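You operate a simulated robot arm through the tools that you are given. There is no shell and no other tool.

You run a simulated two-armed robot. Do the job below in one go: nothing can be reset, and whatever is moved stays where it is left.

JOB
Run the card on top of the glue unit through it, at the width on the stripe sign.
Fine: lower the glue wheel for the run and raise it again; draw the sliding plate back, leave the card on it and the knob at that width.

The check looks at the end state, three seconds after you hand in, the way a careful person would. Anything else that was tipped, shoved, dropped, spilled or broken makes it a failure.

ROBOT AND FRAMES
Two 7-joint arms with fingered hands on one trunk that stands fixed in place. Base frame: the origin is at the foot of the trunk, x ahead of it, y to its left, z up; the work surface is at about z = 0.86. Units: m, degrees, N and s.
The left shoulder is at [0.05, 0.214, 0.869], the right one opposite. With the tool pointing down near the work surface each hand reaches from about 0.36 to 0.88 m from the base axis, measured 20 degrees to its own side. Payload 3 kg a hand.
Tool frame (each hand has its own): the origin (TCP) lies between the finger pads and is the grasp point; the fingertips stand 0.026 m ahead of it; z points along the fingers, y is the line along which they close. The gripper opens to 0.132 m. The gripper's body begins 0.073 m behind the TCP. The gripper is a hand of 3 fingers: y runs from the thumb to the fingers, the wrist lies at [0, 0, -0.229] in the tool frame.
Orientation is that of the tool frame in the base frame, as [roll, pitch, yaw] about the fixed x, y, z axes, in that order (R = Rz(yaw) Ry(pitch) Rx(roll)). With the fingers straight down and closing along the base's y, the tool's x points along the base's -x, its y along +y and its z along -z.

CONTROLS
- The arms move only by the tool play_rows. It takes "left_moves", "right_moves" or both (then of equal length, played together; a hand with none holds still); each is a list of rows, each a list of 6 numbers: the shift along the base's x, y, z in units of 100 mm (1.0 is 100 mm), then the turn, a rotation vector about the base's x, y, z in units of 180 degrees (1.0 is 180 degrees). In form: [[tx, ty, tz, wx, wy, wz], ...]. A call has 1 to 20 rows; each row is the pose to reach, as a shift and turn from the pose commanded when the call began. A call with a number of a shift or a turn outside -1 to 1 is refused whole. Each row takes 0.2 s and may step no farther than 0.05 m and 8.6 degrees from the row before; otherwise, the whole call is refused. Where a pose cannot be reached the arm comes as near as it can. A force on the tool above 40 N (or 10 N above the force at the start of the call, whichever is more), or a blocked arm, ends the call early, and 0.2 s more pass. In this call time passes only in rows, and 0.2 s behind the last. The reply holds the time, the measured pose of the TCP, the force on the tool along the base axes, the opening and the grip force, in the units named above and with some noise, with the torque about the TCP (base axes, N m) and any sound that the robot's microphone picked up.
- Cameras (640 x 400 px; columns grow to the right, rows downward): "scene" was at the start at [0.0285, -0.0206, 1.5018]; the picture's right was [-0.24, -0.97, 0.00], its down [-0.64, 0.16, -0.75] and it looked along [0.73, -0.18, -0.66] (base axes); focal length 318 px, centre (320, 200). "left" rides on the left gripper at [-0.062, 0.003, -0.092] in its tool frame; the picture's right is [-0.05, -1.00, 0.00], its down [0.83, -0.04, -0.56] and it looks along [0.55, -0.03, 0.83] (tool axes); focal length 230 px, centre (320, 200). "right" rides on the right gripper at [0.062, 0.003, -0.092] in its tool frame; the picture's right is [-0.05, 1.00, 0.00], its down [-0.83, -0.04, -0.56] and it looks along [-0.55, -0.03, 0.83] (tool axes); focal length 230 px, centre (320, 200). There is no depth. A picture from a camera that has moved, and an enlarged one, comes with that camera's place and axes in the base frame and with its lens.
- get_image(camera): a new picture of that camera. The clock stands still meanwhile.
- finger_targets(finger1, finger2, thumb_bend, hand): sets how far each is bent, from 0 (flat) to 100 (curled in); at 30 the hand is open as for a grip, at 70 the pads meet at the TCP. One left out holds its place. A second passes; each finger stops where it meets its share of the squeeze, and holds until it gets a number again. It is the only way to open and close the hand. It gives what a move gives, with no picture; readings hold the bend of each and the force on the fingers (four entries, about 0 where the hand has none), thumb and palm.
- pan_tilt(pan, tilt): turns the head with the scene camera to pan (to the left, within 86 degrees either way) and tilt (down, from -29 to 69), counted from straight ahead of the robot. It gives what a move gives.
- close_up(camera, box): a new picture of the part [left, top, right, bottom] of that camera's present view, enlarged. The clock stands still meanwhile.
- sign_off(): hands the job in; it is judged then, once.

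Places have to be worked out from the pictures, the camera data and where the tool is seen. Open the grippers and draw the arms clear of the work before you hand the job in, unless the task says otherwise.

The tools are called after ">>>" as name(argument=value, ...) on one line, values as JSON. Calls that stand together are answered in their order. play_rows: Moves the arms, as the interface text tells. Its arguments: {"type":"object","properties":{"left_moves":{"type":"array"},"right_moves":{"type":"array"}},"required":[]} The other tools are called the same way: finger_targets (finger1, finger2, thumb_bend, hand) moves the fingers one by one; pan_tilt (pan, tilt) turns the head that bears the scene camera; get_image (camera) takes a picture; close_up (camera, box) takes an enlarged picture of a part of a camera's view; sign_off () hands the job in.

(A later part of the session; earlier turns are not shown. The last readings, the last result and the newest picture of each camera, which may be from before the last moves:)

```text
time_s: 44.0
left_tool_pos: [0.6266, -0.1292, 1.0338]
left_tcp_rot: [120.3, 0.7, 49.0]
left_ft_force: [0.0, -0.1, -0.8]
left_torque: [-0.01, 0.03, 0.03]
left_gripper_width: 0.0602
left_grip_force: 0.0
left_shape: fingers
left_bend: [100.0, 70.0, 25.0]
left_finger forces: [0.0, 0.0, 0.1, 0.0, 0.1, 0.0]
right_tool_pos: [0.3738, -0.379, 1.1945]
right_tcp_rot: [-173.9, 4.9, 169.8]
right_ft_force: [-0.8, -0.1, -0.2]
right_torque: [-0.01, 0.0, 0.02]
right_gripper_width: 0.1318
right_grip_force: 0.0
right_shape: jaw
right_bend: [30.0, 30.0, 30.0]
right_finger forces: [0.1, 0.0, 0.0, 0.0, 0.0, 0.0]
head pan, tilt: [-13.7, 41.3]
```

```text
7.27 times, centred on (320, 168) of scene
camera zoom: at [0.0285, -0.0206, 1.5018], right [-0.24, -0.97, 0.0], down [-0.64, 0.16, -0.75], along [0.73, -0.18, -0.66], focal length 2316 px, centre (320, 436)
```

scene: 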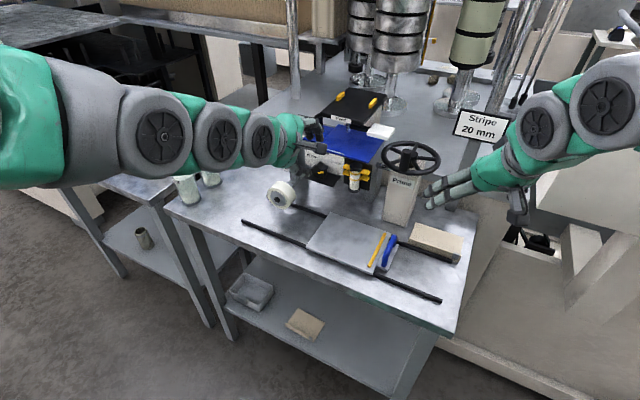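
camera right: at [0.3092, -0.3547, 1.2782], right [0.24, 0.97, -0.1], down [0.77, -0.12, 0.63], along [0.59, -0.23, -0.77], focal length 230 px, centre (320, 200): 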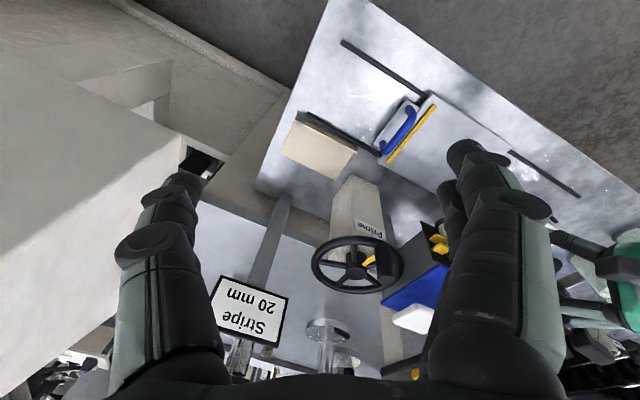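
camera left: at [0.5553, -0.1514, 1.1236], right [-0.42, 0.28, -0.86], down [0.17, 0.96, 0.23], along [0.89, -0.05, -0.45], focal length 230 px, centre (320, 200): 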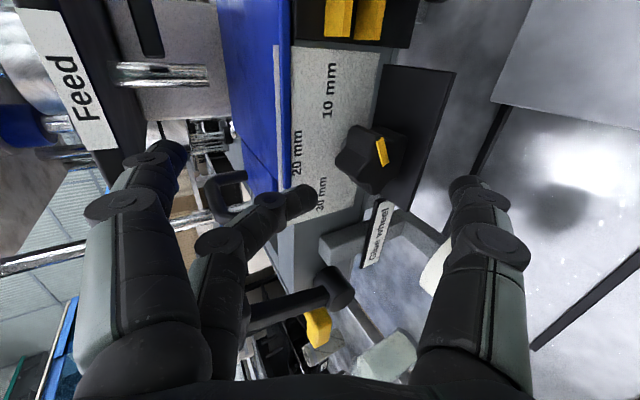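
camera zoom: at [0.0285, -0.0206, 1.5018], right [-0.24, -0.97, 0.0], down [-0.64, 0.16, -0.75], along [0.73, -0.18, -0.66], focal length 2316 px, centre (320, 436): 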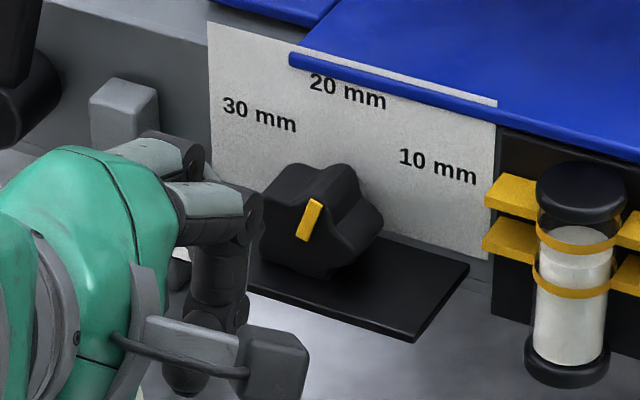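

Aligned in front. I advance beside the knob's left side, then push down in small steps.

>>> play_rows(left_moves=[[0.1, -0.06, 0, 0, 0, 0], [0.21, -0.145, 0, 0, 0, 0], [0.315, -0.23, 0, 0, 0, 0]])

>>> play_rows(left_moves=[[0, 0, -0.04, 0, 0, 0], [0, 0, -0.08, 0, 0, 0], [0, 0, -0.12, 0, 0, 0]])

>>> close_up(camera="left", box=[220, 60, 420, 200])

>>> close_up(camera="scene", box=[285, 140, 355, 195])

```text
time_s: 44.8
left_tool_pos: [0.6593, -0.1518, 1.0352]
left_tcp_rot: [120.1, 0.6, 49.1]
left_ft_force: [0.8, 1.2, -0.5]
left_torque: [-0.02, -0.02, 0.05]
left_gripper_width: 0.0603
left_grip_force: 0.2
left_shape: fingers
left_bend: [100.0, 71.0, 25.0]
left_finger forces: [0.0, 1.4, 0.0, 0.0, 0.1, 0.0]
right_tool_pos: [0.3733, -0.3795, 1.1931]
right_tcp_rot: [-173.9, 4.9, 169.9]
right_ft_force: [-1.5, -1.3, -0.4]
right_torque: [0.03, 0.02, 0.01]
right_gripper_width: 0.1318
right_grip_force: 0.1
right_shape: jaw
right_bend: [30.0, 30.0, 30.0]
right_finger forces: [0.1, 0.0, 0.0, 0.0, 0.0, 0.0]
head pan, tilt: [-13.7, 41.3]
```

```text
time_s: 45.6
left_tool_pos: [0.6587, -0.1512, 1.0226]
left_tcp_rot: [120.2, 0.6, 49.2]
left_ft_force: [6.6, 10.2, 2.0]
left_torque: [-0.09, 0.01, 0.29]
left_gripper_width: 0.06
left_grip_force: 5.9
left_shape: fingers
left_bend: [100.0, 69.0, 25.0]
left_finger forces: [0.1, 11.9, 0.0, 0.1, 0.1, 0.1]
right_tool_pos: [0.3742, -0.3795, 1.1932]
right_tcp_rot: [-174.0, 5.0, 169.8]
right_ft_force: [-1.0, 0.7, 0.1]
right_torque: [0.0, 0.01, 0.0]
right_gripper_width: 0.1319
right_grip_force: 0.1
right_shape: jaw
right_bend: [30.0, 30.0, 30.0]
right_finger forces: [0.1, 0.1, 0.1, 0.1, 0.0, 0.1]
head pan, tilt: [-13.7, 41.3]
```

```text
2.86 times, centred on (320, 130) of left
camera zoom: at [0.5605, -0.1461, 1.0727], right [-0.42, 0.28, -0.86], down [0.17, 0.96, 0.23], along [0.89, -0.05, -0.45], focal length 657 px, centre (320, 400)
```

zoom: 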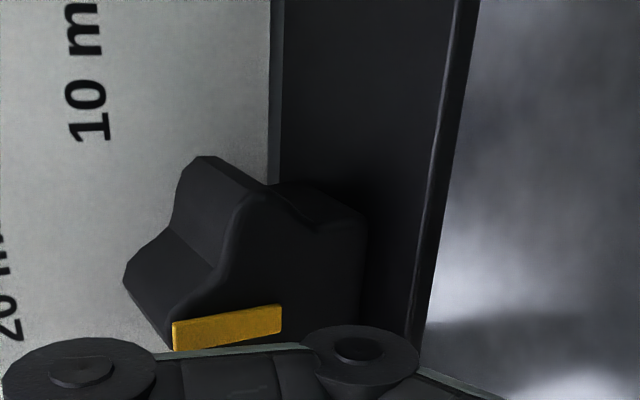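

```text
7.27 times, centred on (320, 168) of scene
camera zoom: at [0.0286, -0.0204, 1.5018], right [-0.24, -0.97, 0.0], down [-0.64, 0.16, -0.75], along [0.73, -0.18, -0.66], focal length 2316 px, centre (320, 436)
```

zoom: 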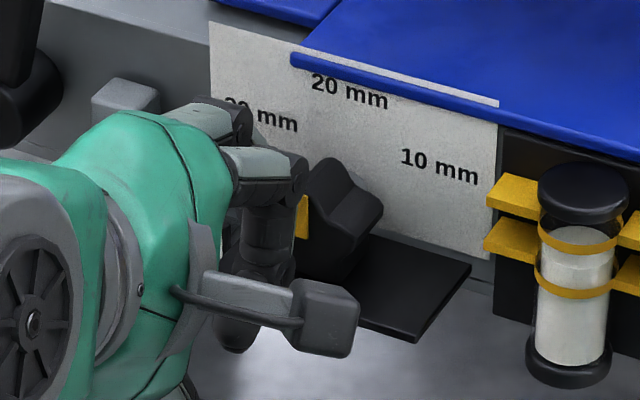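

In contact the pointer is now within about 2° of 20 mm. I push 2 mm further to allow for easing back, then release sideways (left) before withdrawing.

>>> play_rows(left_moves=[[0, 0, -0.025, 0, 0, 0]])

>>> close_up(camera="left", box=[220, 60, 420, 200])

>>> play_rows(left_moves=[[0.02, 0.023, 0, 0, 0, 0], [0.053, 0.06, 0, 0, 0, 0]])

>>> close_up(camera="left", box=[220, 60, 420, 200])

```text
time_s: 46.0
left_tool_pos: [0.6592, -0.1508, 1.0203]
left_tcp_rot: [120.2, 0.8, 49.2]
left_ft_force: [8.9, 14.9, 4.9]
left_torque: [-0.21, -0.02, 0.34]
left_gripper_width: 0.0601
left_grip_force: 8.7
left_shape: fingers
left_bend: [100.0, 70.0, 25.0]
left_finger forces: [0.0, 17.0, 0.1, 0.1, 0.0, 0.0]
right_tool_pos: [0.3748, -0.3789, 1.1932]
right_tcp_rot: [-173.9, 4.9, 169.8]
right_ft_force: [0.7, 0.0, 0.0]
right_torque: [-0.02, -0.02, 0.03]
right_gripper_width: 0.1316
right_grip_force: 0.0
right_shape: jaw
right_bend: [30.0, 30.0, 30.0]
right_finger forces: [0.0, 0.0, 0.0, 0.0, 0.0, 0.1]
head pan, tilt: [-13.7, 41.3]
```

```text
2.86 times, centred on (320, 130) of left
camera zoom: at [0.5607, -0.1462, 1.0702], right [-0.42, 0.28, -0.86], down [0.17, 0.96, 0.23], along [0.89, -0.05, -0.45], focal length 657 px, centre (320, 400)
```

zoom: 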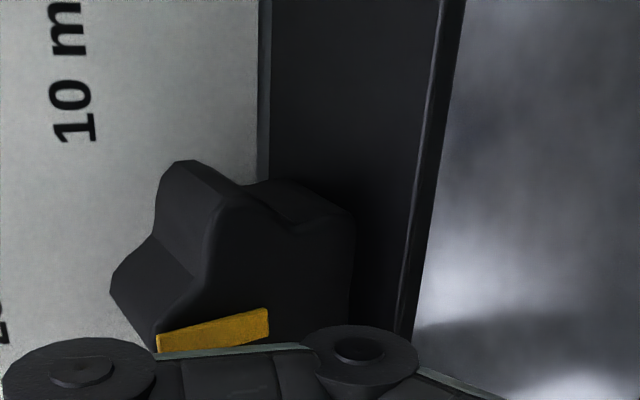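

```text
time_s: 46.6
left_tool_pos: [0.6646, -0.147, 1.0197]
left_tcp_rot: [120.2, 0.7, 48.9]
left_ft_force: [-0.1, 1.0, -0.4]
left_torque: [-0.01, 0.03, -0.02]
left_gripper_width: 0.0602
left_grip_force: 0.1
left_shape: fingers
left_bend: [100.0, 70.0, 25.0]
left_finger forces: [0.0, 0.0, 0.0, 0.0, 0.0, 0.1]
right_tool_pos: [0.3737, -0.3786, 1.1927]
right_tcp_rot: [-173.9, 4.8, 169.9]
right_ft_force: [-0.3, -0.5, -0.5]
right_torque: [-0.02, 0.0, 0.0]
right_gripper_width: 0.1319
right_grip_force: 0.0
right_shape: jaw
right_bend: [30.0, 30.0, 30.0]
right_finger forces: [0.1, 0.0, 0.1, 0.0, 0.0, 0.0]
head pan, tilt: [-13.7, 41.3]
```

```text
2.86 times, centred on (320, 130) of left
camera zoom: at [0.5649, -0.1419, 1.0701], right [-0.42, 0.28, -0.86], down [0.17, 0.96, 0.23], along [0.89, -0.05, -0.45], focal length 657 px, centre (320, 400)
```

zoom: 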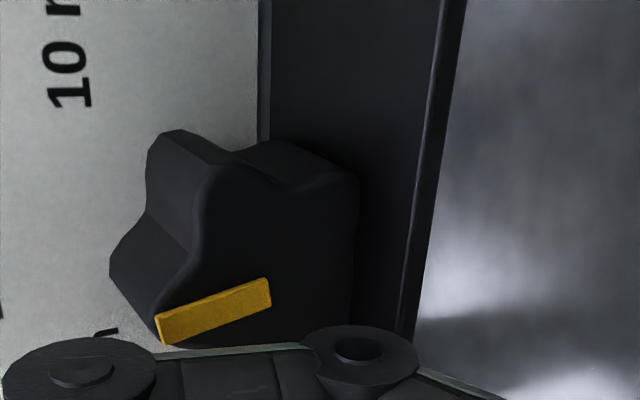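

Released without springing back; the pointer now reads a few degrees past 20 mm (toward 30). I withdraw and measure properly.

>>> play_rows(left_moves=[[-0.15, 0.132, 0, 0, 0, 0], [-0.3, 0.263, 0.0, 0, 0, 0], [-0.5, 0.44, 0.2, 0, 0, 0]])

>>> close_up(camera="scene", box=[295, 140, 355, 190])

>>> close_up(camera="left", box=[250, 60, 400, 200])

```text
time_s: 47.4
left_tool_pos: [0.6137, -0.1023, 1.0404]
left_tcp_rot: [120.1, 0.7, 49.1]
left_ft_force: [-0.6, 0.0, -0.5]
left_torque: [0.02, 0.01, 0.01]
left_gripper_width: 0.0604
left_grip_force: 0.1
left_shape: fingers
left_bend: [100.0, 70.0, 25.0]
left_finger forces: [0.0, 0.0, 0.0, 0.0, 0.1, 0.1]
right_tool_pos: [0.3733, -0.3802, 1.1928]
right_tcp_rot: [-173.9, 4.9, 169.8]
right_ft_force: [-0.5, 1.1, -0.2]
right_torque: [-0.03, 0.01, 0.04]
right_gripper_width: 0.132
right_grip_force: 0.0
right_shape: jaw
right_bend: [30.0, 30.0, 30.0]
right_finger forces: [0.1, 0.0, 0.0, 0.0, 0.0, 0.0]
head pan, tilt: [-13.7, 41.3]
```

```text
8.00 times, centred on (325, 165) of scene
camera zoom: at [0.0284, -0.0205, 1.5018], right [-0.24, -0.97, 0.0], down [-0.64, 0.16, -0.75], along [0.73, -0.18, -0.66], focal length 2547 px, centre (280, 480)
```

zoom: 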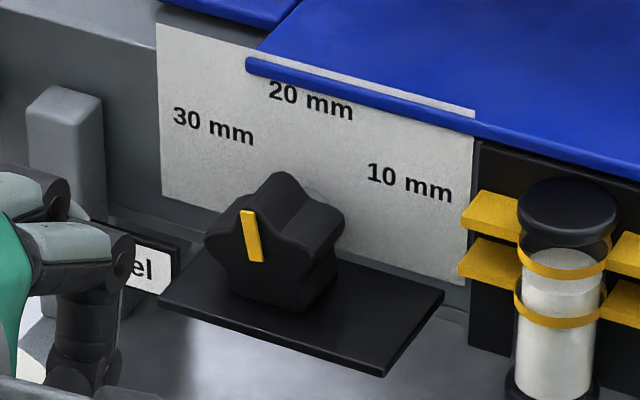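

```text
2.86 times, centred on (325, 130) of left
camera zoom: at [0.5157, -0.0977, 1.0902], right [-0.42, 0.28, -0.86], down [0.17, 0.96, 0.23], along [0.89, -0.05, -0.45], focal length 657 px, centre (306, 400)
```

zoom: 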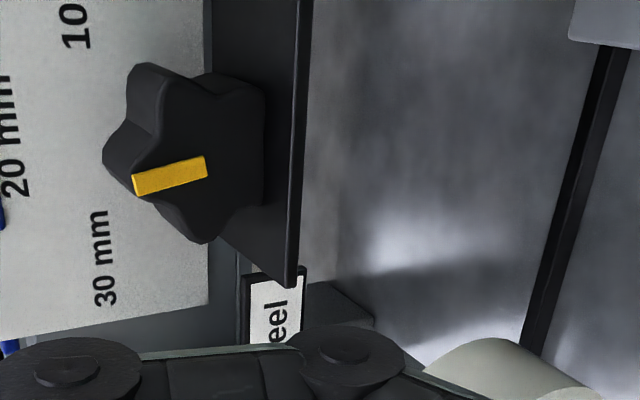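

The pointer is now about 10° past, toward 30 mm. I correct by pressing the fingertip radially into the valley that must sit at 36° left of upright when the pointer is upright, which centres the knob. First I move above that spot.

>>> play_rows(left_moves=[[0.0, -0.05, 0.2, 0, 0, 0], [0.08, -0.17, 0.35, 0, 0, 0], [0.157, -0.289, 0.36, 0, 0, 0], [0.3, -0.41, 0.3, 0, 0, 0], [0.424, -0.522, 0.216, 0, 0, 0]])

>>> close_up(camera="scene", box=[295, 140, 355, 190])

>>> close_up(camera="left", box=[200, 60, 440, 240])

```text
time_s: 48.6
left_tool_pos: [0.6567, -0.1558, 1.0609]
left_tcp_rot: [120.2, 0.6, 49.0]
left_ft_force: [0.2, 0.0, -0.6]
left_torque: [0.04, 0.0, 0.01]
left_gripper_width: 0.0603
left_grip_force: 0.1
left_shape: fingers
left_bend: [100.0, 70.0, 25.0]
left_finger forces: [0.0, 0.0, 0.1, 0.0, 0.0, 0.0]
right_tool_pos: [0.3739, -0.3801, 1.1926]
right_tcp_rot: [-173.8, 4.9, 169.8]
right_ft_force: [-0.2, -0.1, 0.2]
right_torque: [0.0, 0.0, 0.01]
right_gripper_width: 0.1322
right_grip_force: 0.2
right_shape: jaw
right_bend: [30.0, 30.0, 30.0]
right_finger forces: [0.0, 0.1, 0.1, 0.0, 0.0, 0.1]
head pan, tilt: [-13.7, 41.3]
```

```text
8.00 times, centred on (325, 165) of scene
camera zoom: at [0.0285, -0.0206, 1.5018], right [-0.24, -0.97, 0.0], down [-0.64, 0.16, -0.75], along [0.73, -0.18, -0.66], focal length 2547 px, centre (280, 480)
```

zoom: 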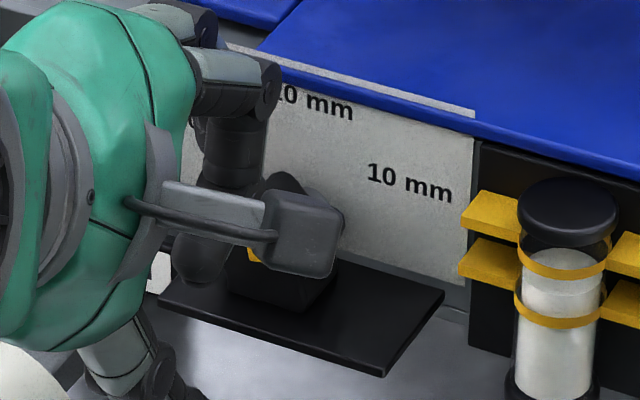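

```text
2.22 times, centred on (320, 150) of left
camera zoom: at [0.558, -0.1502, 1.1117], right [-0.42, 0.28, -0.86], down [0.17, 0.96, 0.23], along [0.89, -0.05, -0.45], focal length 511 px, centre (320, 311)
```

zoom: 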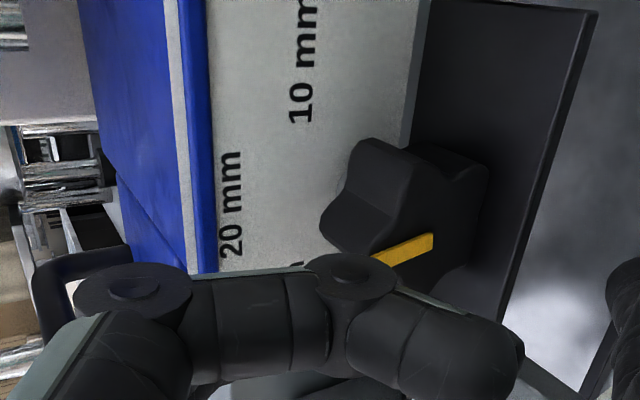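

Now the radial press toward the knob axis in small steps.

>>> play_rows(left_moves=[[-0.014, -0.016, -0.05, 0, 0, 0], [-0.028, -0.032, -0.1, 0, 0, 0], [-0.042, -0.047, -0.14, 0, 0, 0], [-0.055, -0.062, -0.178, 0, 0, 0]])

>>> close_up(camera="left", box=[200, 60, 440, 240])

```text
time_s: 49.6
left_tool_pos: [0.6504, -0.16, 1.0451]
left_tcp_rot: [120.0, 0.7, 49.1]
left_ft_force: [0.4, 5.0, 6.8]
left_torque: [-0.06, -0.23, 0.16]
left_gripper_width: 0.0601
left_grip_force: 3.9
left_shape: fingers
left_bend: [100.0, 68.0, 25.0]
left_finger forces: [0.1, 8.2, 0.1, 0.0, 0.0, 0.0]
right_tool_pos: [0.3731, -0.3795, 1.1934]
right_tcp_rot: [-173.9, 4.8, 169.9]
right_ft_force: [-0.4, 0.6, 0.4]
right_torque: [0.01, 0.03, 0.03]
right_gripper_width: 0.1319
right_grip_force: 0.1
right_shape: jaw
right_bend: [30.0, 30.0, 30.0]
right_finger forces: [0.0, 0.0, 0.0, 0.0, 0.0, 0.0]
head pan, tilt: [-13.7, 41.3]
```

```text
2.22 times, centred on (320, 150) of left
camera zoom: at [0.5526, -0.155, 1.0949], right [-0.42, 0.28, -0.86], down [0.17, 0.96, 0.23], along [0.89, -0.05, -0.45], focal length 511 px, centre (320, 311)
```

zoom: 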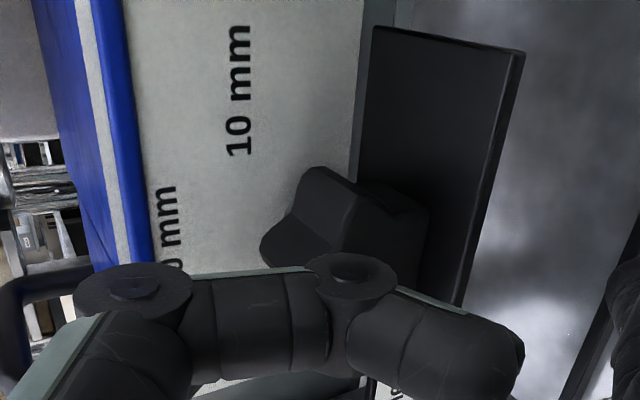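

Contact of 8 N along the intended radial direction. I press 2 mm more to seat it, then back out along the same line and look.

>>> play_rows(left_moves=[[-0.006, -0.007, -0.02, 0, 0, 0], [-0.008, -0.009, -0.03, 0, 0, 0]])

>>> play_rows(left_moves=[[0.02, 0.023, 0.06, 0, 0, 0], [0.06, 0.068, 0.19, 0, 0, 0], [-0.1, 0.2, 0.3, 0, 0, 0], [-0.35, 0.42, 0.3, 0, 0, 0]])

>>> close_up(camera="scene", box=[295, 140, 355, 190])

>>> close_up(camera="left", box=[250, 60, 450, 220])

```text
time_s: 50.2
left_tool_pos: [0.6502, -0.1617, 1.0414]
left_tcp_rot: [120.2, 0.7, 49.1]
left_ft_force: [1.5, 9.3, 11.7]
left_torque: [-0.09, -0.28, 0.23]
left_gripper_width: 0.0599
left_grip_force: 6.9
left_shape: fingers
left_bend: [100.0, 69.0, 25.0]
left_finger forces: [0.1, 13.4, 0.0, 0.1, 0.0, 0.0]
right_tool_pos: [0.3728, -0.3788, 1.1933]
right_tcp_rot: [-174.0, 4.9, 169.9]
right_ft_force: [0.6, -0.5, 0.2]
right_torque: [0.01, 0.0, 0.01]
right_gripper_width: 0.1315
right_grip_force: 0.1
right_shape: jaw
right_bend: [30.0, 30.0, 30.0]
right_finger forces: [0.0, 0.0, 0.0, 0.0, 0.1, 0.1]
head pan, tilt: [-13.7, 41.3]
```

```text
time_s: 51.2
left_tool_pos: [0.6137, -0.1201, 1.069]
left_tcp_rot: [120.3, 0.8, 49.0]
left_ft_force: [-0.3, 0.3, -0.5]
left_torque: [-0.03, -0.01, -0.02]
left_gripper_width: 0.0601
left_grip_force: 0.0
left_shape: fingers
left_bend: [100.0, 70.0, 25.0]
left_finger forces: [0.0, 0.0, 0.1, 0.1, 0.0, 0.0]
right_tool_pos: [0.3729, -0.3791, 1.194]
right_tcp_rot: [-173.9, 4.9, 169.7]
right_ft_force: [-0.4, 0.3, -0.3]
right_torque: [0.02, -0.02, -0.04]
right_gripper_width: 0.1319
right_grip_force: 0.1
right_shape: jaw
right_bend: [30.0, 30.0, 30.0]
right_finger forces: [0.0, 0.0, 0.0, 0.0, 0.0, 0.1]
head pan, tilt: [-13.7, 41.3]
```

```text
8.00 times, centred on (325, 165) of scene
camera zoom: at [0.0284, -0.0205, 1.5018], right [-0.24, -0.97, 0.0], down [-0.64, 0.16, -0.75], along [0.73, -0.18, -0.66], focal length 2547 px, centre (280, 480)
```

zoom: 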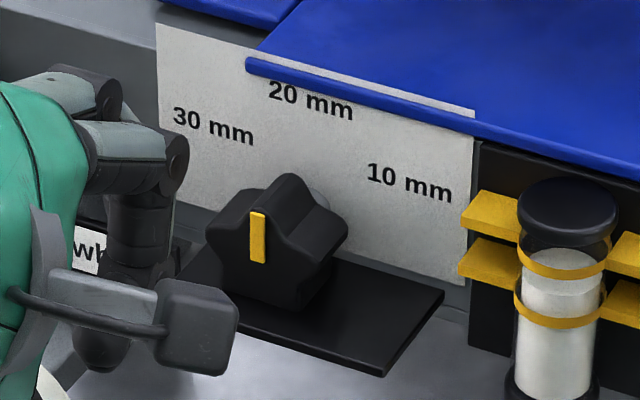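

```text
2.50 times, centred on (350, 140) of left
camera zoom: at [0.5159, -0.1139, 1.1201], right [-0.42, 0.28, -0.86], down [0.17, 0.96, 0.23], along [0.89, -0.05, -0.45], focal length 575 px, centre (245, 350)
```

zoom: 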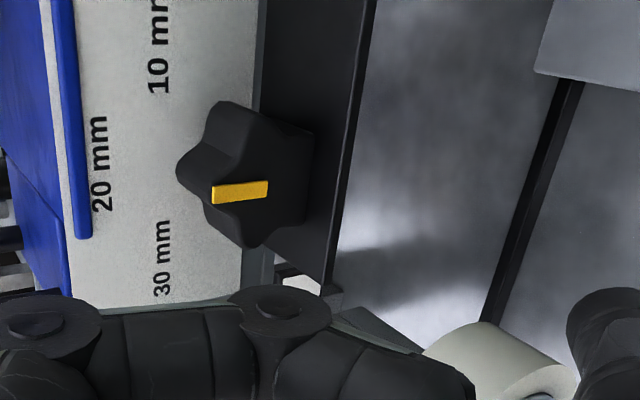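

The pointer now stands exactly at 20 mm (measured 0-1° from both cameras). Next the card: I draw the left hand up and to the left, and turn the right hand so its fingers close across the card's flap, above it.

>>> play_rows(left_moves=[[-0.0125, 0.125, 0.1125, 0, 0, 0], [-0.025, 0.25, 0.225, 0, 0, 0], [-0.0375, 0.375, 0.3375, 0, 0, 0], [-0.05, 0.5, 0.45, 0, 0, 0], [-0.0625, 0.625, 0.5625, 0, 0, 0], [-0.075, 0.75, 0.675, 0, 0, 0], [-0.0875, 0.875, 0.7875, 0, 0, 0], [-0.1, 1.0, 0.9, 0, 0, 0]], right_moves=[[0.1145, -0.0519, -0.125, 0.0031, 0.0047, 0.0411], [0.229, -0.1038, -0.25, 0.0063, 0.0094, 0.0822], [0.3435, -0.1556, -0.375, 0.0094, 0.0141, 0.1232], [0.458, -0.2075, -0.5, 0.0125, 0.0188, 0.1643], [0.5725, -0.2594, -0.625, 0.0156, 0.0235, 0.2054], [0.687, -0.3113, -0.75, 0.0188, 0.0282, 0.2465], [0.8015, -0.3631, -0.875, 0.0219, 0.0329, 0.2875], [0.916, -0.415, -1.0, 0.025, 0.0376, 0.3286]])

>>> get_image(camera="right")

>>> get_image(camera="scene")

```text
time_s: 53.0
left_tool_pos: [0.6046, -0.0195, 1.1602]
left_tcp_rot: [120.2, 0.7, 49.0]
left_ft_force: [-0.3, 0.1, -0.3]
left_torque: [0.0, -0.01, 0.02]
left_gripper_width: 0.0601
left_grip_force: 0.0
left_shape: fingers
left_bend: [100.0, 70.0, 25.0]
left_finger forces: [0.0, 0.1, 0.0, 0.0, 0.0, 0.1]
right_tool_pos: [0.4661, -0.4206, 1.0922]
right_tcp_rot: [180.0, 0.3, -131.2]
right_ft_force: [0.1, 0.1, 0.0]
right_torque: [0.01, 0.01, 0.02]
right_gripper_width: 0.1321
right_grip_force: 0.1
right_shape: jaw
right_bend: [30.0, 30.0, 30.0]
right_finger forces: [0.0, 0.0, 0.0, 0.1, 0.0, 0.0]
head pan, tilt: [-13.7, 41.3]
```

```text
taken
camera right: at [0.4235, -0.4653, 1.1837], right [-0.72, 0.7, 0.0], down [0.58, 0.59, 0.56], along [0.39, 0.4, -0.83], focal length 230 px, centre (320, 200)
```

right: 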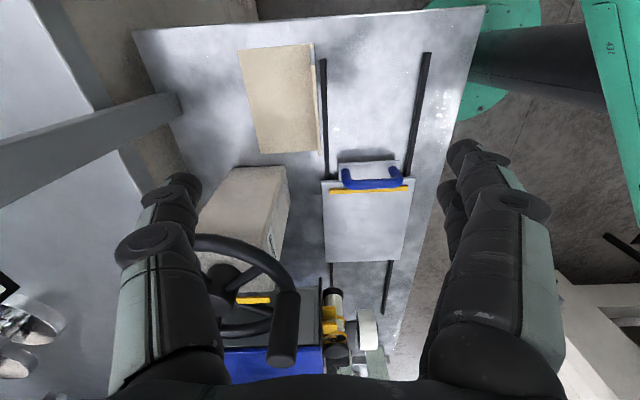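

```text
taken
```

scene: 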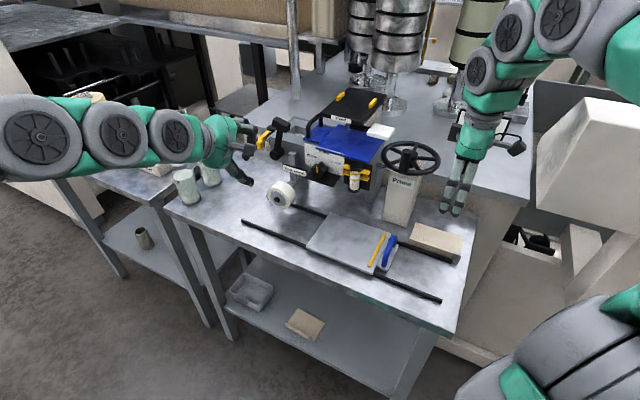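

The right camera now looks straight along the bench: card, rails, plate and wheel all in view. I zoom in on the card and on the plate to fix their positions.

>>> close_up(camera="right", box=[225, 35, 345, 165])

>>> close_up(camera="right", box=[310, 140, 430, 270])

>>> close_up(camera="right", box=[310, 250, 430, 380])

```text
3.08 times, centred on (285, 100) of right
camera zoom: at [0.4235, -0.4653, 1.1837], right [-0.72, 0.7, 0.0], down [0.58, 0.59, 0.56], along [0.39, 0.4, -0.83], focal length 708 px, centre (428, 508)
```

zoom: 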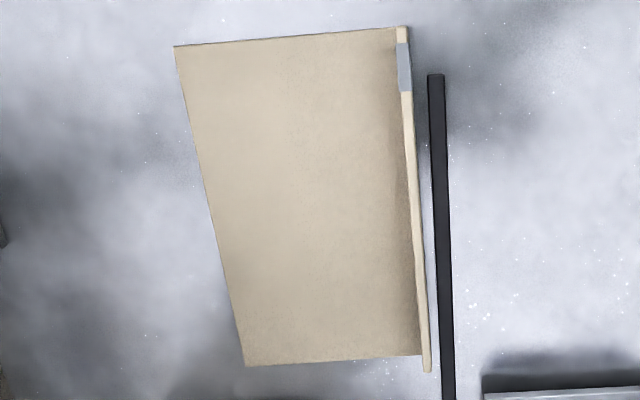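

```text
3.08 times, centred on (370, 205) of right
camera zoom: at [0.4235, -0.4653, 1.1837], right [-0.72, 0.7, 0.0], down [0.58, 0.59, 0.56], along [0.39, 0.4, -0.83], focal length 708 px, centre (166, 185)
```

zoom: 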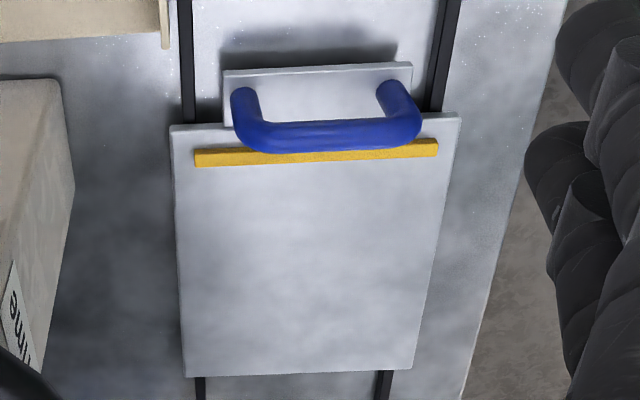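

```text
3.08 times, centred on (370, 315) of right
camera zoom: at [0.4235, -0.4653, 1.1837], right [-0.72, 0.7, 0.0], down [0.58, 0.59, 0.56], along [0.39, 0.4, -0.83], focal length 708 px, centre (166, -154)
```

zoom: 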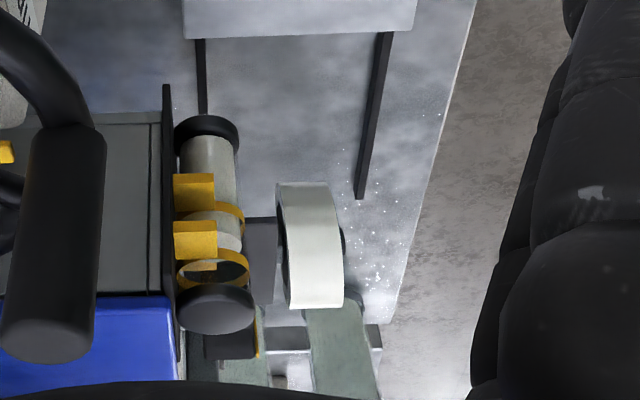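

From these views I fix: table z≈0.860, card sheet z≈0.863, flap top z≈0.888 at V≈0.634 from U=-0.073 to 0.049, rear rail top 0.870 just in front of it; plate top z≈0.874 (U 0.10-0.28, V 0.488-0.632), yellow stop face U≈0.122, wheel V 0.54-0.578. I pre-close the right hand to about 4 cm and descend over the flap.

>>> finger_targets(hand="right", finger1=58, finger2=58, thumb_bend=58)

>>> play_rows(right_moves=[[0.01, -0.02, -0.25, 0, 0, 0], [0.02, -0.04, -0.5, 0, 0, 0], [0.031, -0.06, -0.75, 0, 0, 0], [0.031, -0.06, -1.0, 0, 0, 0]])

>>> get_image(camera="right")

>>> close_up(camera="scene", box=[390, 170, 490, 270])

```text
time_s: 54.0
left_tool_pos: [0.6044, -0.0201, 1.1609]
left_tcp_rot: [120.2, 0.7, 49.0]
left_ft_force: [-0.6, -0.5, -0.8]
left_torque: [-0.03, 0.02, -0.03]
left_gripper_width: 0.0599
left_grip_force: 0.0
left_shape: fingers
left_bend: [100.0, 70.0, 25.0]
left_finger forces: [0.0, 0.0, 0.0, 0.0, 0.1, 0.2]
right_tool_pos: [0.4664, -0.4205, 1.0928]
right_tcp_rot: [179.9, 0.2, -131.1]
right_ft_force: [-0.3, -0.1, 0.4]
right_torque: [0.0, 0.02, 0.0]
right_gripper_width: 0.0452
right_grip_force: 0.1
right_shape: fingers
right_bend: [57.0, 57.0, 57.0]
right_finger forces: [0.1, 0.0, 0.0, 0.0, 0.0, 0.0]
head pan, tilt: [-13.7, 41.3]
```

```text
time_s: 55.0
left_tool_pos: [0.6042, -0.021, 1.16]
left_tcp_rot: [120.2, 0.7, 49.0]
left_ft_force: [1.1, 0.0, 0.1]
left_torque: [0.02, 0.0, 0.0]
left_gripper_width: 0.0601
left_grip_force: 0.0
left_shape: fingers
left_bend: [100.0, 70.0, 25.0]
left_finger forces: [0.0, 0.0, 0.0, 0.0, 0.1, 0.0]
right_tool_pos: [0.469, -0.4261, 0.9921]
right_tcp_rot: [180.0, 0.2, -131.2]
right_ft_force: [0.9, 0.5, -0.3]
right_torque: [0.04, 0.01, -0.02]
right_gripper_width: 0.0452
right_grip_force: 0.1
right_shape: fingers
right_bend: [57.0, 57.0, 57.0]
right_finger forces: [0.1, 0.1, 0.0, 0.1, 0.0, 0.1]
head pan, tilt: [-13.7, 41.3]
```

```text
taken
camera right: at [0.4267, -0.4711, 1.0836], right [-0.72, 0.7, 0.0], down [0.58, 0.59, 0.56], along [0.39, 0.4, -0.83], focal length 230 px, centre (320, 200)
```

right: 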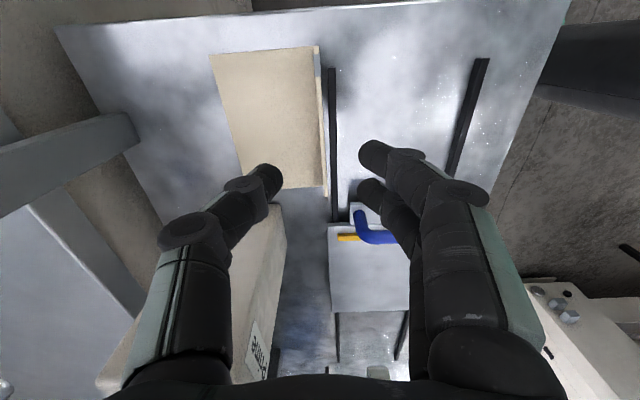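

```text
4.00 times, centred on (440, 220) of scene
camera zoom: at [0.0285, -0.0206, 1.5018], right [-0.24, -0.97, 0.0], down [-0.64, 0.16, -0.75], along [0.73, -0.18, -0.66], focal length 1274 px, centre (-160, 120)
```

zoom: 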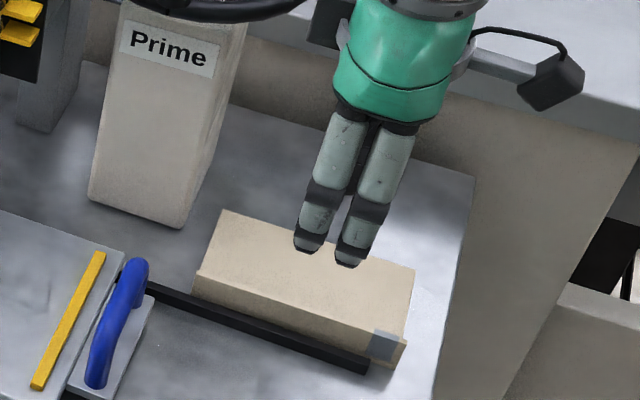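

Well centred over the flap. I descend to just above the grasp height.

>>> play_rows(right_moves=[[0, 0, -0.3, 0, 0, 0], [0, 0, -0.6, 0, 0, 0], [0, 0, -0.8, 0, 0, 0], [0, 0, -0.87, 0, 0, 0]])

>>> get_image(camera="right")

>>> close_up(camera="scene", box=[390, 170, 490, 270])

```text
time_s: 56.0
left_tool_pos: [0.6042, -0.0194, 1.1592]
left_tcp_rot: [120.1, 0.8, 49.0]
left_ft_force: [-0.3, -0.6, 0.3]
left_torque: [0.01, -0.03, -0.02]
left_gripper_width: 0.0602
left_grip_force: 0.1
left_shape: fingers
left_bend: [100.0, 70.0, 25.0]
left_finger forces: [0.0, 0.1, 0.0, 0.0, 0.1, 0.0]
right_tool_pos: [0.4697, -0.4268, 0.9049]
right_tcp_rot: [179.8, 0.2, -131.4]
right_ft_force: [-0.5, -0.1, -0.2]
right_torque: [0.0, 0.02, 0.0]
right_gripper_width: 0.0449
right_grip_force: 0.1
right_shape: fingers
right_bend: [57.0, 57.0, 57.0]
right_finger forces: [0.1, 0.0, 0.0, 0.0, 0.0, 0.0]
head pan, tilt: [-13.7, 41.3]
```

```text
taken
camera right: at [0.4268, -0.4716, 0.9971], right [-0.72, 0.7, 0.0], down [0.58, 0.59, 0.56], along [0.39, 0.4, -0.83], focal length 230 px, centre (320, 200)
```

right: 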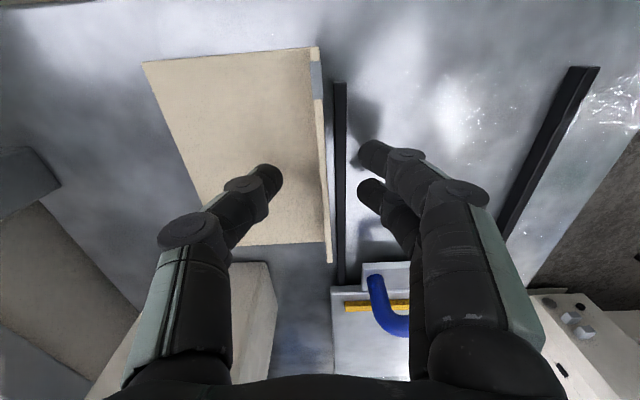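

```text
4.00 times, centred on (440, 220) of scene
camera zoom: at [0.0285, -0.0206, 1.5018], right [-0.24, -0.97, 0.0], down [-0.64, 0.16, -0.75], along [0.73, -0.18, -0.66], focal length 1274 px, centre (-160, 120)
```

zoom: 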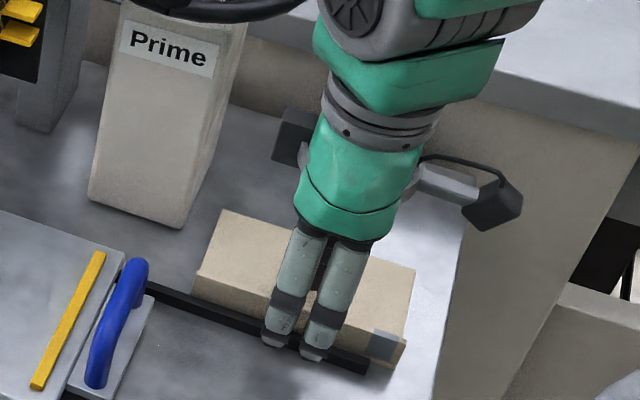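

The flap lies midway between thumb and fingers, with the tips above the rail. I close on it.

>>> finger_targets(hand="right", finger1=74, finger2=74, thumb_bend=74)

>>> get_image(camera="right")

>>> close_up(camera="scene", box=[390, 190, 480, 270])

```text
time_s: 57.0
left_tool_pos: [0.6051, -0.0196, 1.1602]
left_tcp_rot: [120.2, 0.7, 49.0]
left_ft_force: [-0.4, 1.0, 0.2]
left_torque: [-0.02, 0.01, -0.01]
left_gripper_width: 0.0601
left_grip_force: 0.1
left_shape: fingers
left_bend: [100.0, 70.0, 25.0]
left_finger forces: [0.1, 0.1, 0.0, 0.0, 0.0, 0.0]
right_tool_pos: [0.469, -0.4269, 0.906]
right_tcp_rot: [179.9, 0.3, -131.3]
right_ft_force: [-0.3, -0.4, -0.3]
right_torque: [-0.02, -0.01, 0.0]
right_gripper_width: 0.0051
right_grip_force: 7.8
right_shape: fingers
right_bend: [72.0, 72.0, 71.0]
right_finger forces: [3.6, 3.6, 0.0, 0.0, 7.7, 0.0]
head pan, tilt: [-13.7, 41.3]
```

```text
taken
camera right: at [0.4269, -0.4715, 0.9974], right [-0.72, 0.7, 0.0], down [0.58, 0.59, 0.56], along [0.39, 0.4, -0.83], focal length 230 px, centre (320, 200)
```

right: 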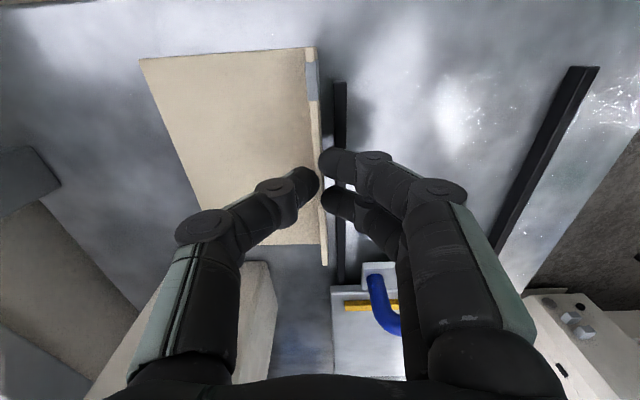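

```text
5.00 times, centred on (435, 230) of scene
camera zoom: at [0.0285, -0.0206, 1.5018], right [-0.24, -0.97, 0.0], down [-0.64, 0.16, -0.75], along [0.73, -0.18, -0.66], focal length 1592 px, centre (-255, 50)
```

zoom: 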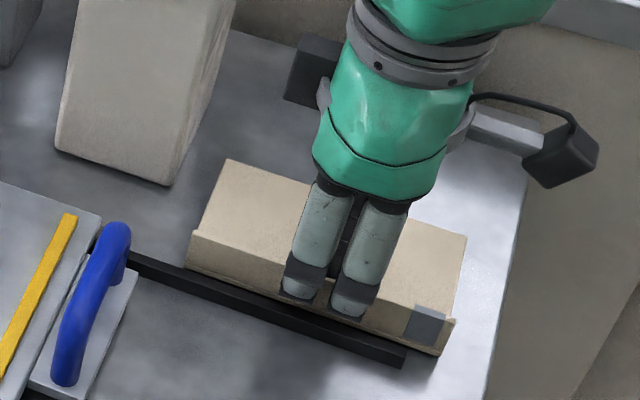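

The flap is held (opening 5 mm, 7.8 N). I lift 6 cm straight up and check.

>>> play_rows(right_moves=[[0, 0, 0.05, 0, 0, 0], [0, 0, 0.15, 0, 0, 0], [0, 0, 0.3, 0, 0, 0], [0, 0, 0.45, 0, 0, 0], [0, 0, 0.6, 0, 0, 0]])

>>> get_image(camera="right")

>>> get_image(camera="scene")

```text
time_s: 58.2
left_tool_pos: [0.6048, -0.0197, 1.1613]
left_tcp_rot: [120.2, 0.8, 49.1]
left_ft_force: [-0.2, 0.6, -0.1]
left_torque: [0.0, 0.0, 0.01]
left_gripper_width: 0.0602
left_grip_force: 0.0
left_shape: fingers
left_bend: [100.0, 70.0, 25.0]
left_finger forces: [0.0, 0.1, 0.0, 0.1, 0.0, 0.0]
right_tool_pos: [0.4693, -0.4263, 0.9656]
right_tcp_rot: [-180.0, 0.1, -131.3]
right_ft_force: [0.7, 0.6, -1.1]
right_torque: [0.04, 0.01, 0.01]
right_gripper_width: 0.0047
right_grip_force: 6.7
right_shape: fingers
right_bend: [73.0, 72.0, 71.0]
right_finger forces: [3.2, 3.3, 0.1, 0.0, 6.7, 0.0]
head pan, tilt: [-13.7, 41.3]
```

```text
taken
camera right: at [0.4269, -0.4716, 1.057], right [-0.72, 0.7, 0.0], down [0.58, 0.59, 0.56], along [0.39, 0.4, -0.83], focal length 230 px, centre (320, 200)
```

right: 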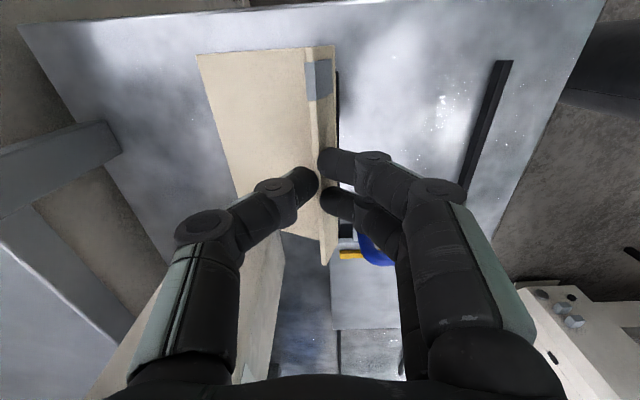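

```text
taken
```

scene: 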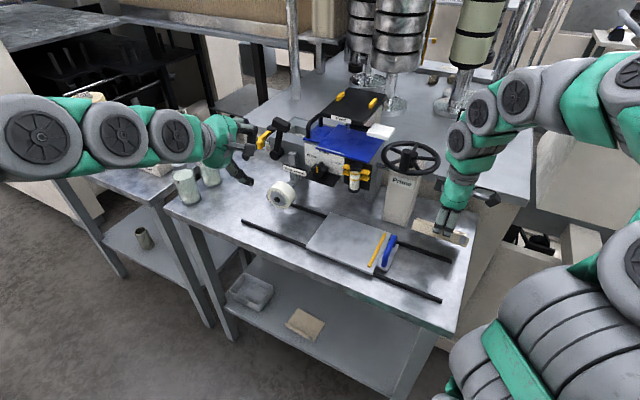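

The card is lifted; its sheet droops a little toward the rear (it pivots in the fingertips). I zoom in to judge the droop.

>>> close_up(camera="scene", box=[390, 180, 490, 260])

>>> close_up(camera="right", box=[180, 30, 400, 280])

```text
5.00 times, centred on (440, 220) of scene
camera zoom: at [0.0285, -0.0206, 1.5018], right [-0.24, -0.97, 0.0], down [-0.64, 0.16, -0.75], along [0.73, -0.18, -0.66], focal length 1592 px, centre (-280, 100)
```

zoom: 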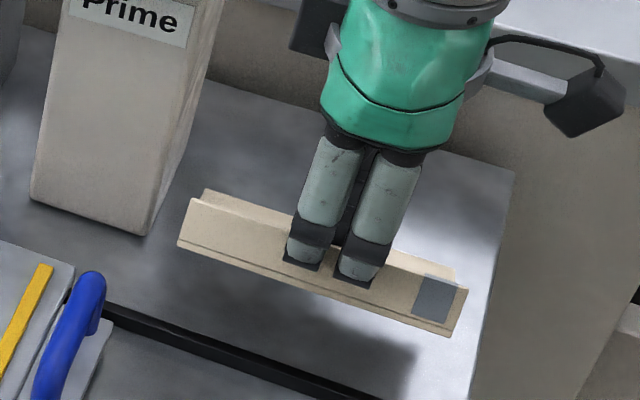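

```text
1.60 times, centred on (290, 155) of right
camera zoom: at [0.4269, -0.4716, 1.057], right [-0.72, 0.7, 0.0], down [0.58, 0.59, 0.56], along [0.39, 0.4, -0.83], focal length 368 px, centre (368, 272)
```

zoom: 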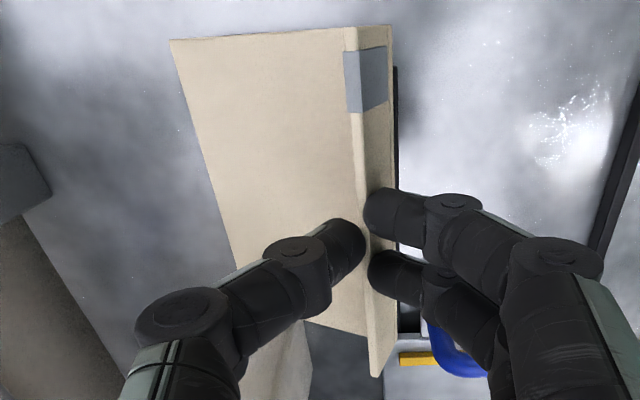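

The sheet droops about 35-40°, so its rear edge is near the table. I raise to z≈1.05, then move toward the front (away from the Prime column).

>>> play_rows(right_moves=[[0, 0, 0.25, 0, 0, 0], [0, 0, 0.5, 0, 0, 0], [0, 0, 0.8, 0, 0, 0], [-0.2, 0.175, 0.85, 0, 0, 0], [-0.45, 0.39, 0.85, 0, 0, 0], [-0.7, 0.6, 0.85, 0, 0, 0], [-0.892, 0.781, 0.85, 0, 0, 0]])

>>> get_image(camera="scene")

```text
time_s: 59.8
left_tool_pos: [0.6057, -0.0196, 1.1599]
left_tcp_rot: [120.2, 0.7, 49.0]
left_ft_force: [-0.2, 0.4, 0.3]
left_torque: [0.01, 0.0, 0.03]
left_gripper_width: 0.0597
left_grip_force: 0.0
left_shape: fingers
left_bend: [100.0, 70.0, 25.0]
left_finger forces: [0.1, 0.0, 0.0, 0.0, 0.0, 0.0]
right_tool_pos: [0.3785, -0.3465, 1.0497]
right_tcp_rot: [179.9, 0.2, -131.3]
right_ft_force: [-0.6, 0.1, 0.1]
right_torque: [-0.02, -0.02, -0.03]
right_gripper_width: 0.0044
right_grip_force: 4.6
right_shape: fingers
right_bend: [73.0, 73.0, 71.0]
right_finger forces: [2.5, 2.4, 0.1, 0.0, 4.6, 0.0]
head pan, tilt: [-13.7, 41.3]
```

```text
taken
```

scene: 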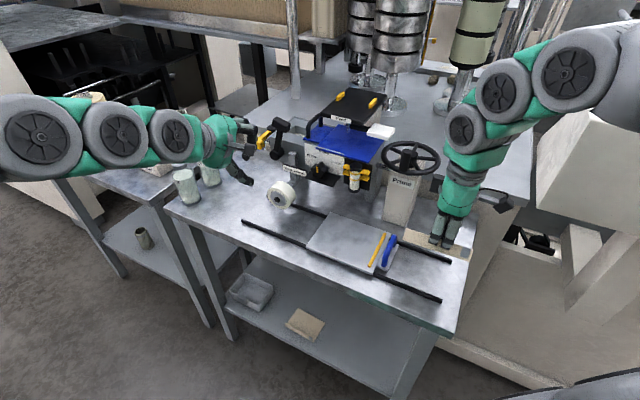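

The grip force has dropped to 4.6 N since the fingers reach their set bend, so I tighten the grip setting before moving on.

>>> finger_targets(hand="right", finger1=80, finger2=80, thumb_bend=80)

>>> close_up(camera="scene", box=[390, 180, 490, 260])

>>> get_image(camera="right")

```text
time_s: 60.8
left_tool_pos: [0.6053, -0.0207, 1.1605]
left_tcp_rot: [120.2, 0.7, 49.0]
left_ft_force: [0.1, 0.0, 0.4]
left_torque: [0.03, -0.03, 0.0]
left_gripper_width: 0.0603
left_grip_force: 0.1
left_shape: fingers
left_bend: [100.0, 70.0, 25.0]
left_finger forces: [0.0, 0.0, 0.0, 0.0, 0.0, 0.0]
right_tool_pos: [0.38, -0.3468, 1.0494]
right_tcp_rot: [179.9, 0.1, -131.2]
right_ft_force: [-0.6, -0.4, 0.2]
right_torque: [-0.01, -0.03, 0.04]
right_gripper_width: 0.0001
right_grip_force: 0.0
right_shape: fingers
right_bend: [78.0, 78.0, 74.0]
right_finger forces: [0.1, 0.1, 0.0, 0.0, 0.1, 0.1]
head pan, tilt: [-13.7, 41.3]
```

```text
5.00 times, centred on (440, 220) of scene
camera zoom: at [0.0285, -0.0206, 1.5018], right [-0.24, -0.97, 0.0], down [-0.64, 0.16, -0.75], along [0.73, -0.18, -0.66], focal length 1592 px, centre (-280, 100)
```

zoom: 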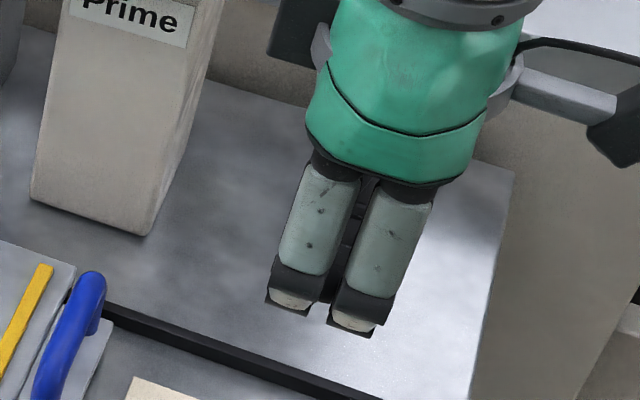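

```text
taken
camera right: at [0.3374, -0.392, 1.1414], right [-0.72, 0.7, 0.0], down [0.58, 0.59, 0.56], along [0.39, 0.4, -0.83], focal length 230 px, centre (320, 200)
```

right: 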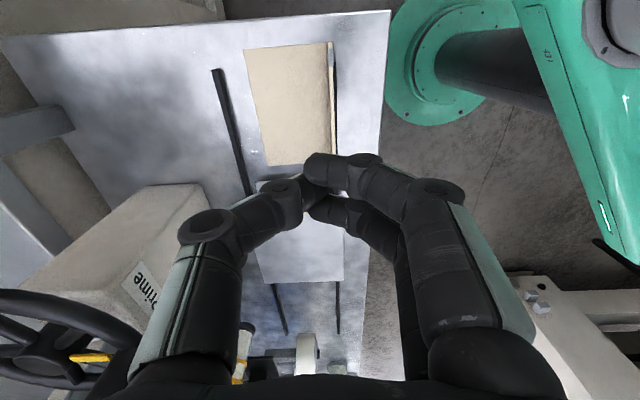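

The tighter squeeze popped the card out of the fingertips; it dropped back onto the bench, flat and flap upright. I look where it lies.

>>> close_up(camera="right", box=[200, 20, 400, 200])

>>> close_up(camera="scene", box=[360, 220, 480, 320])

```text
2.22 times, centred on (300, 110) of right
camera zoom: at [0.3374, -0.392, 1.1414], right [-0.72, 0.7, 0.0], down [0.58, 0.59, 0.56], along [0.39, 0.4, -0.83], focal length 511 px, centre (364, 400)
```

zoom: 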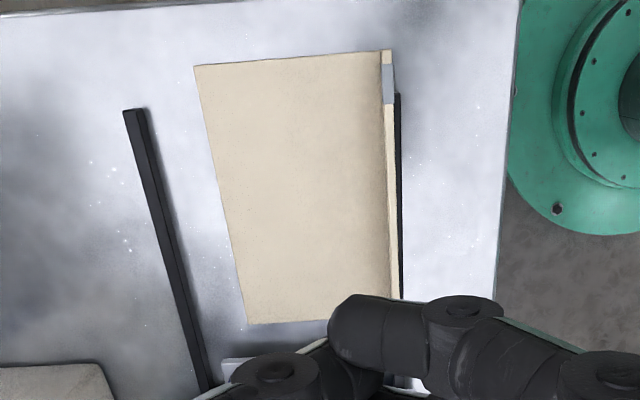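

```text
4.00 times, centred on (420, 270) of scene
camera zoom: at [0.0285, -0.0206, 1.5018], right [-0.24, -0.97, 0.0], down [-0.64, 0.16, -0.75], along [0.73, -0.18, -0.66], focal length 1274 px, centre (-80, -80)
```

zoom: 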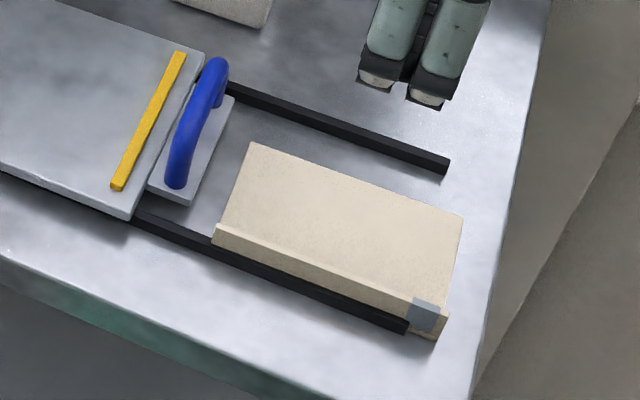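

The card fell neatly between the rails, flap upright at V≈0.5025 right behind the front rail. For a deeper, safer grip I first nudge it about 2.5 cm away from that rail with the closed fingertips.

>>> play_rows(right_moves=[[-0.14, 0.12, -0.1, 0, 0, 0], [-0.285, 0.25, -0.3, 0, 0, 0], [-0.285, 0.25, -0.6, 0, 0, 0], [-0.285, 0.25, -1.0, 0, 0, 0]])

>>> get_image(camera="right")

>>> close_up(camera="scene", box=[360, 220, 480, 320])

```text
time_s: 61.8
left_tool_pos: [0.6055, -0.0202, 1.16]
left_tcp_rot: [120.3, 0.6, 49.1]
left_ft_force: [0.1, -0.9, -0.5]
left_torque: [-0.01, 0.07, -0.03]
left_gripper_width: 0.0602
left_grip_force: 0.1
left_shape: fingers
left_bend: [100.0, 70.0, 25.0]
left_finger forces: [0.0, 0.0, 0.0, 0.0, 0.1, 0.0]
right_tool_pos: [0.3511, -0.3243, 0.9501]
right_tcp_rot: [179.9, 0.3, -131.4]
right_ft_force: [0.4, 1.0, 0.5]
right_torque: [0.0, 0.03, 0.01]
right_gripper_width: 0.0
right_grip_force: 0.1
right_shape: fingers
right_bend: [78.0, 78.0, 75.0]
right_finger forces: [0.0, 0.0, 0.0, 0.0, 0.0, 0.1]
head pan, tilt: [-13.7, 41.3]
```

```text
taken
camera right: at [0.309, -0.3676, 1.0411], right [-0.72, 0.7, 0.0], down [0.58, 0.59, 0.56], along [0.39, 0.4, -0.83], focal length 230 px, centre (320, 200)
```

right: 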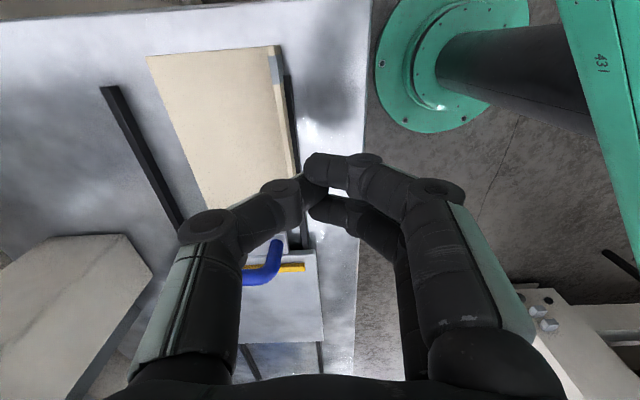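

```text
4.00 times, centred on (420, 270) of scene
camera zoom: at [0.0285, -0.0206, 1.5018], right [-0.24, -0.97, 0.0], down [-0.64, 0.16, -0.75], along [0.73, -0.18, -0.66], focal length 1274 px, centre (-80, -80)
```

zoom: 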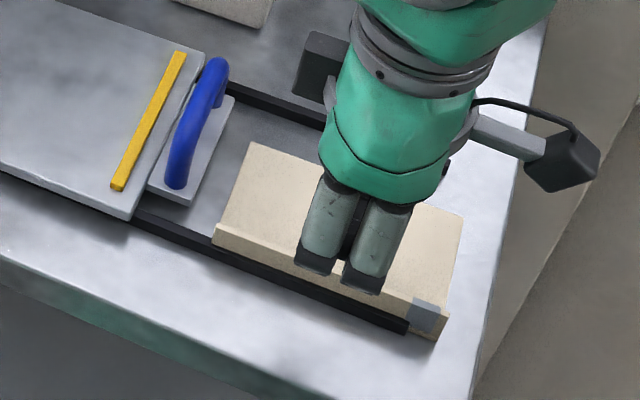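

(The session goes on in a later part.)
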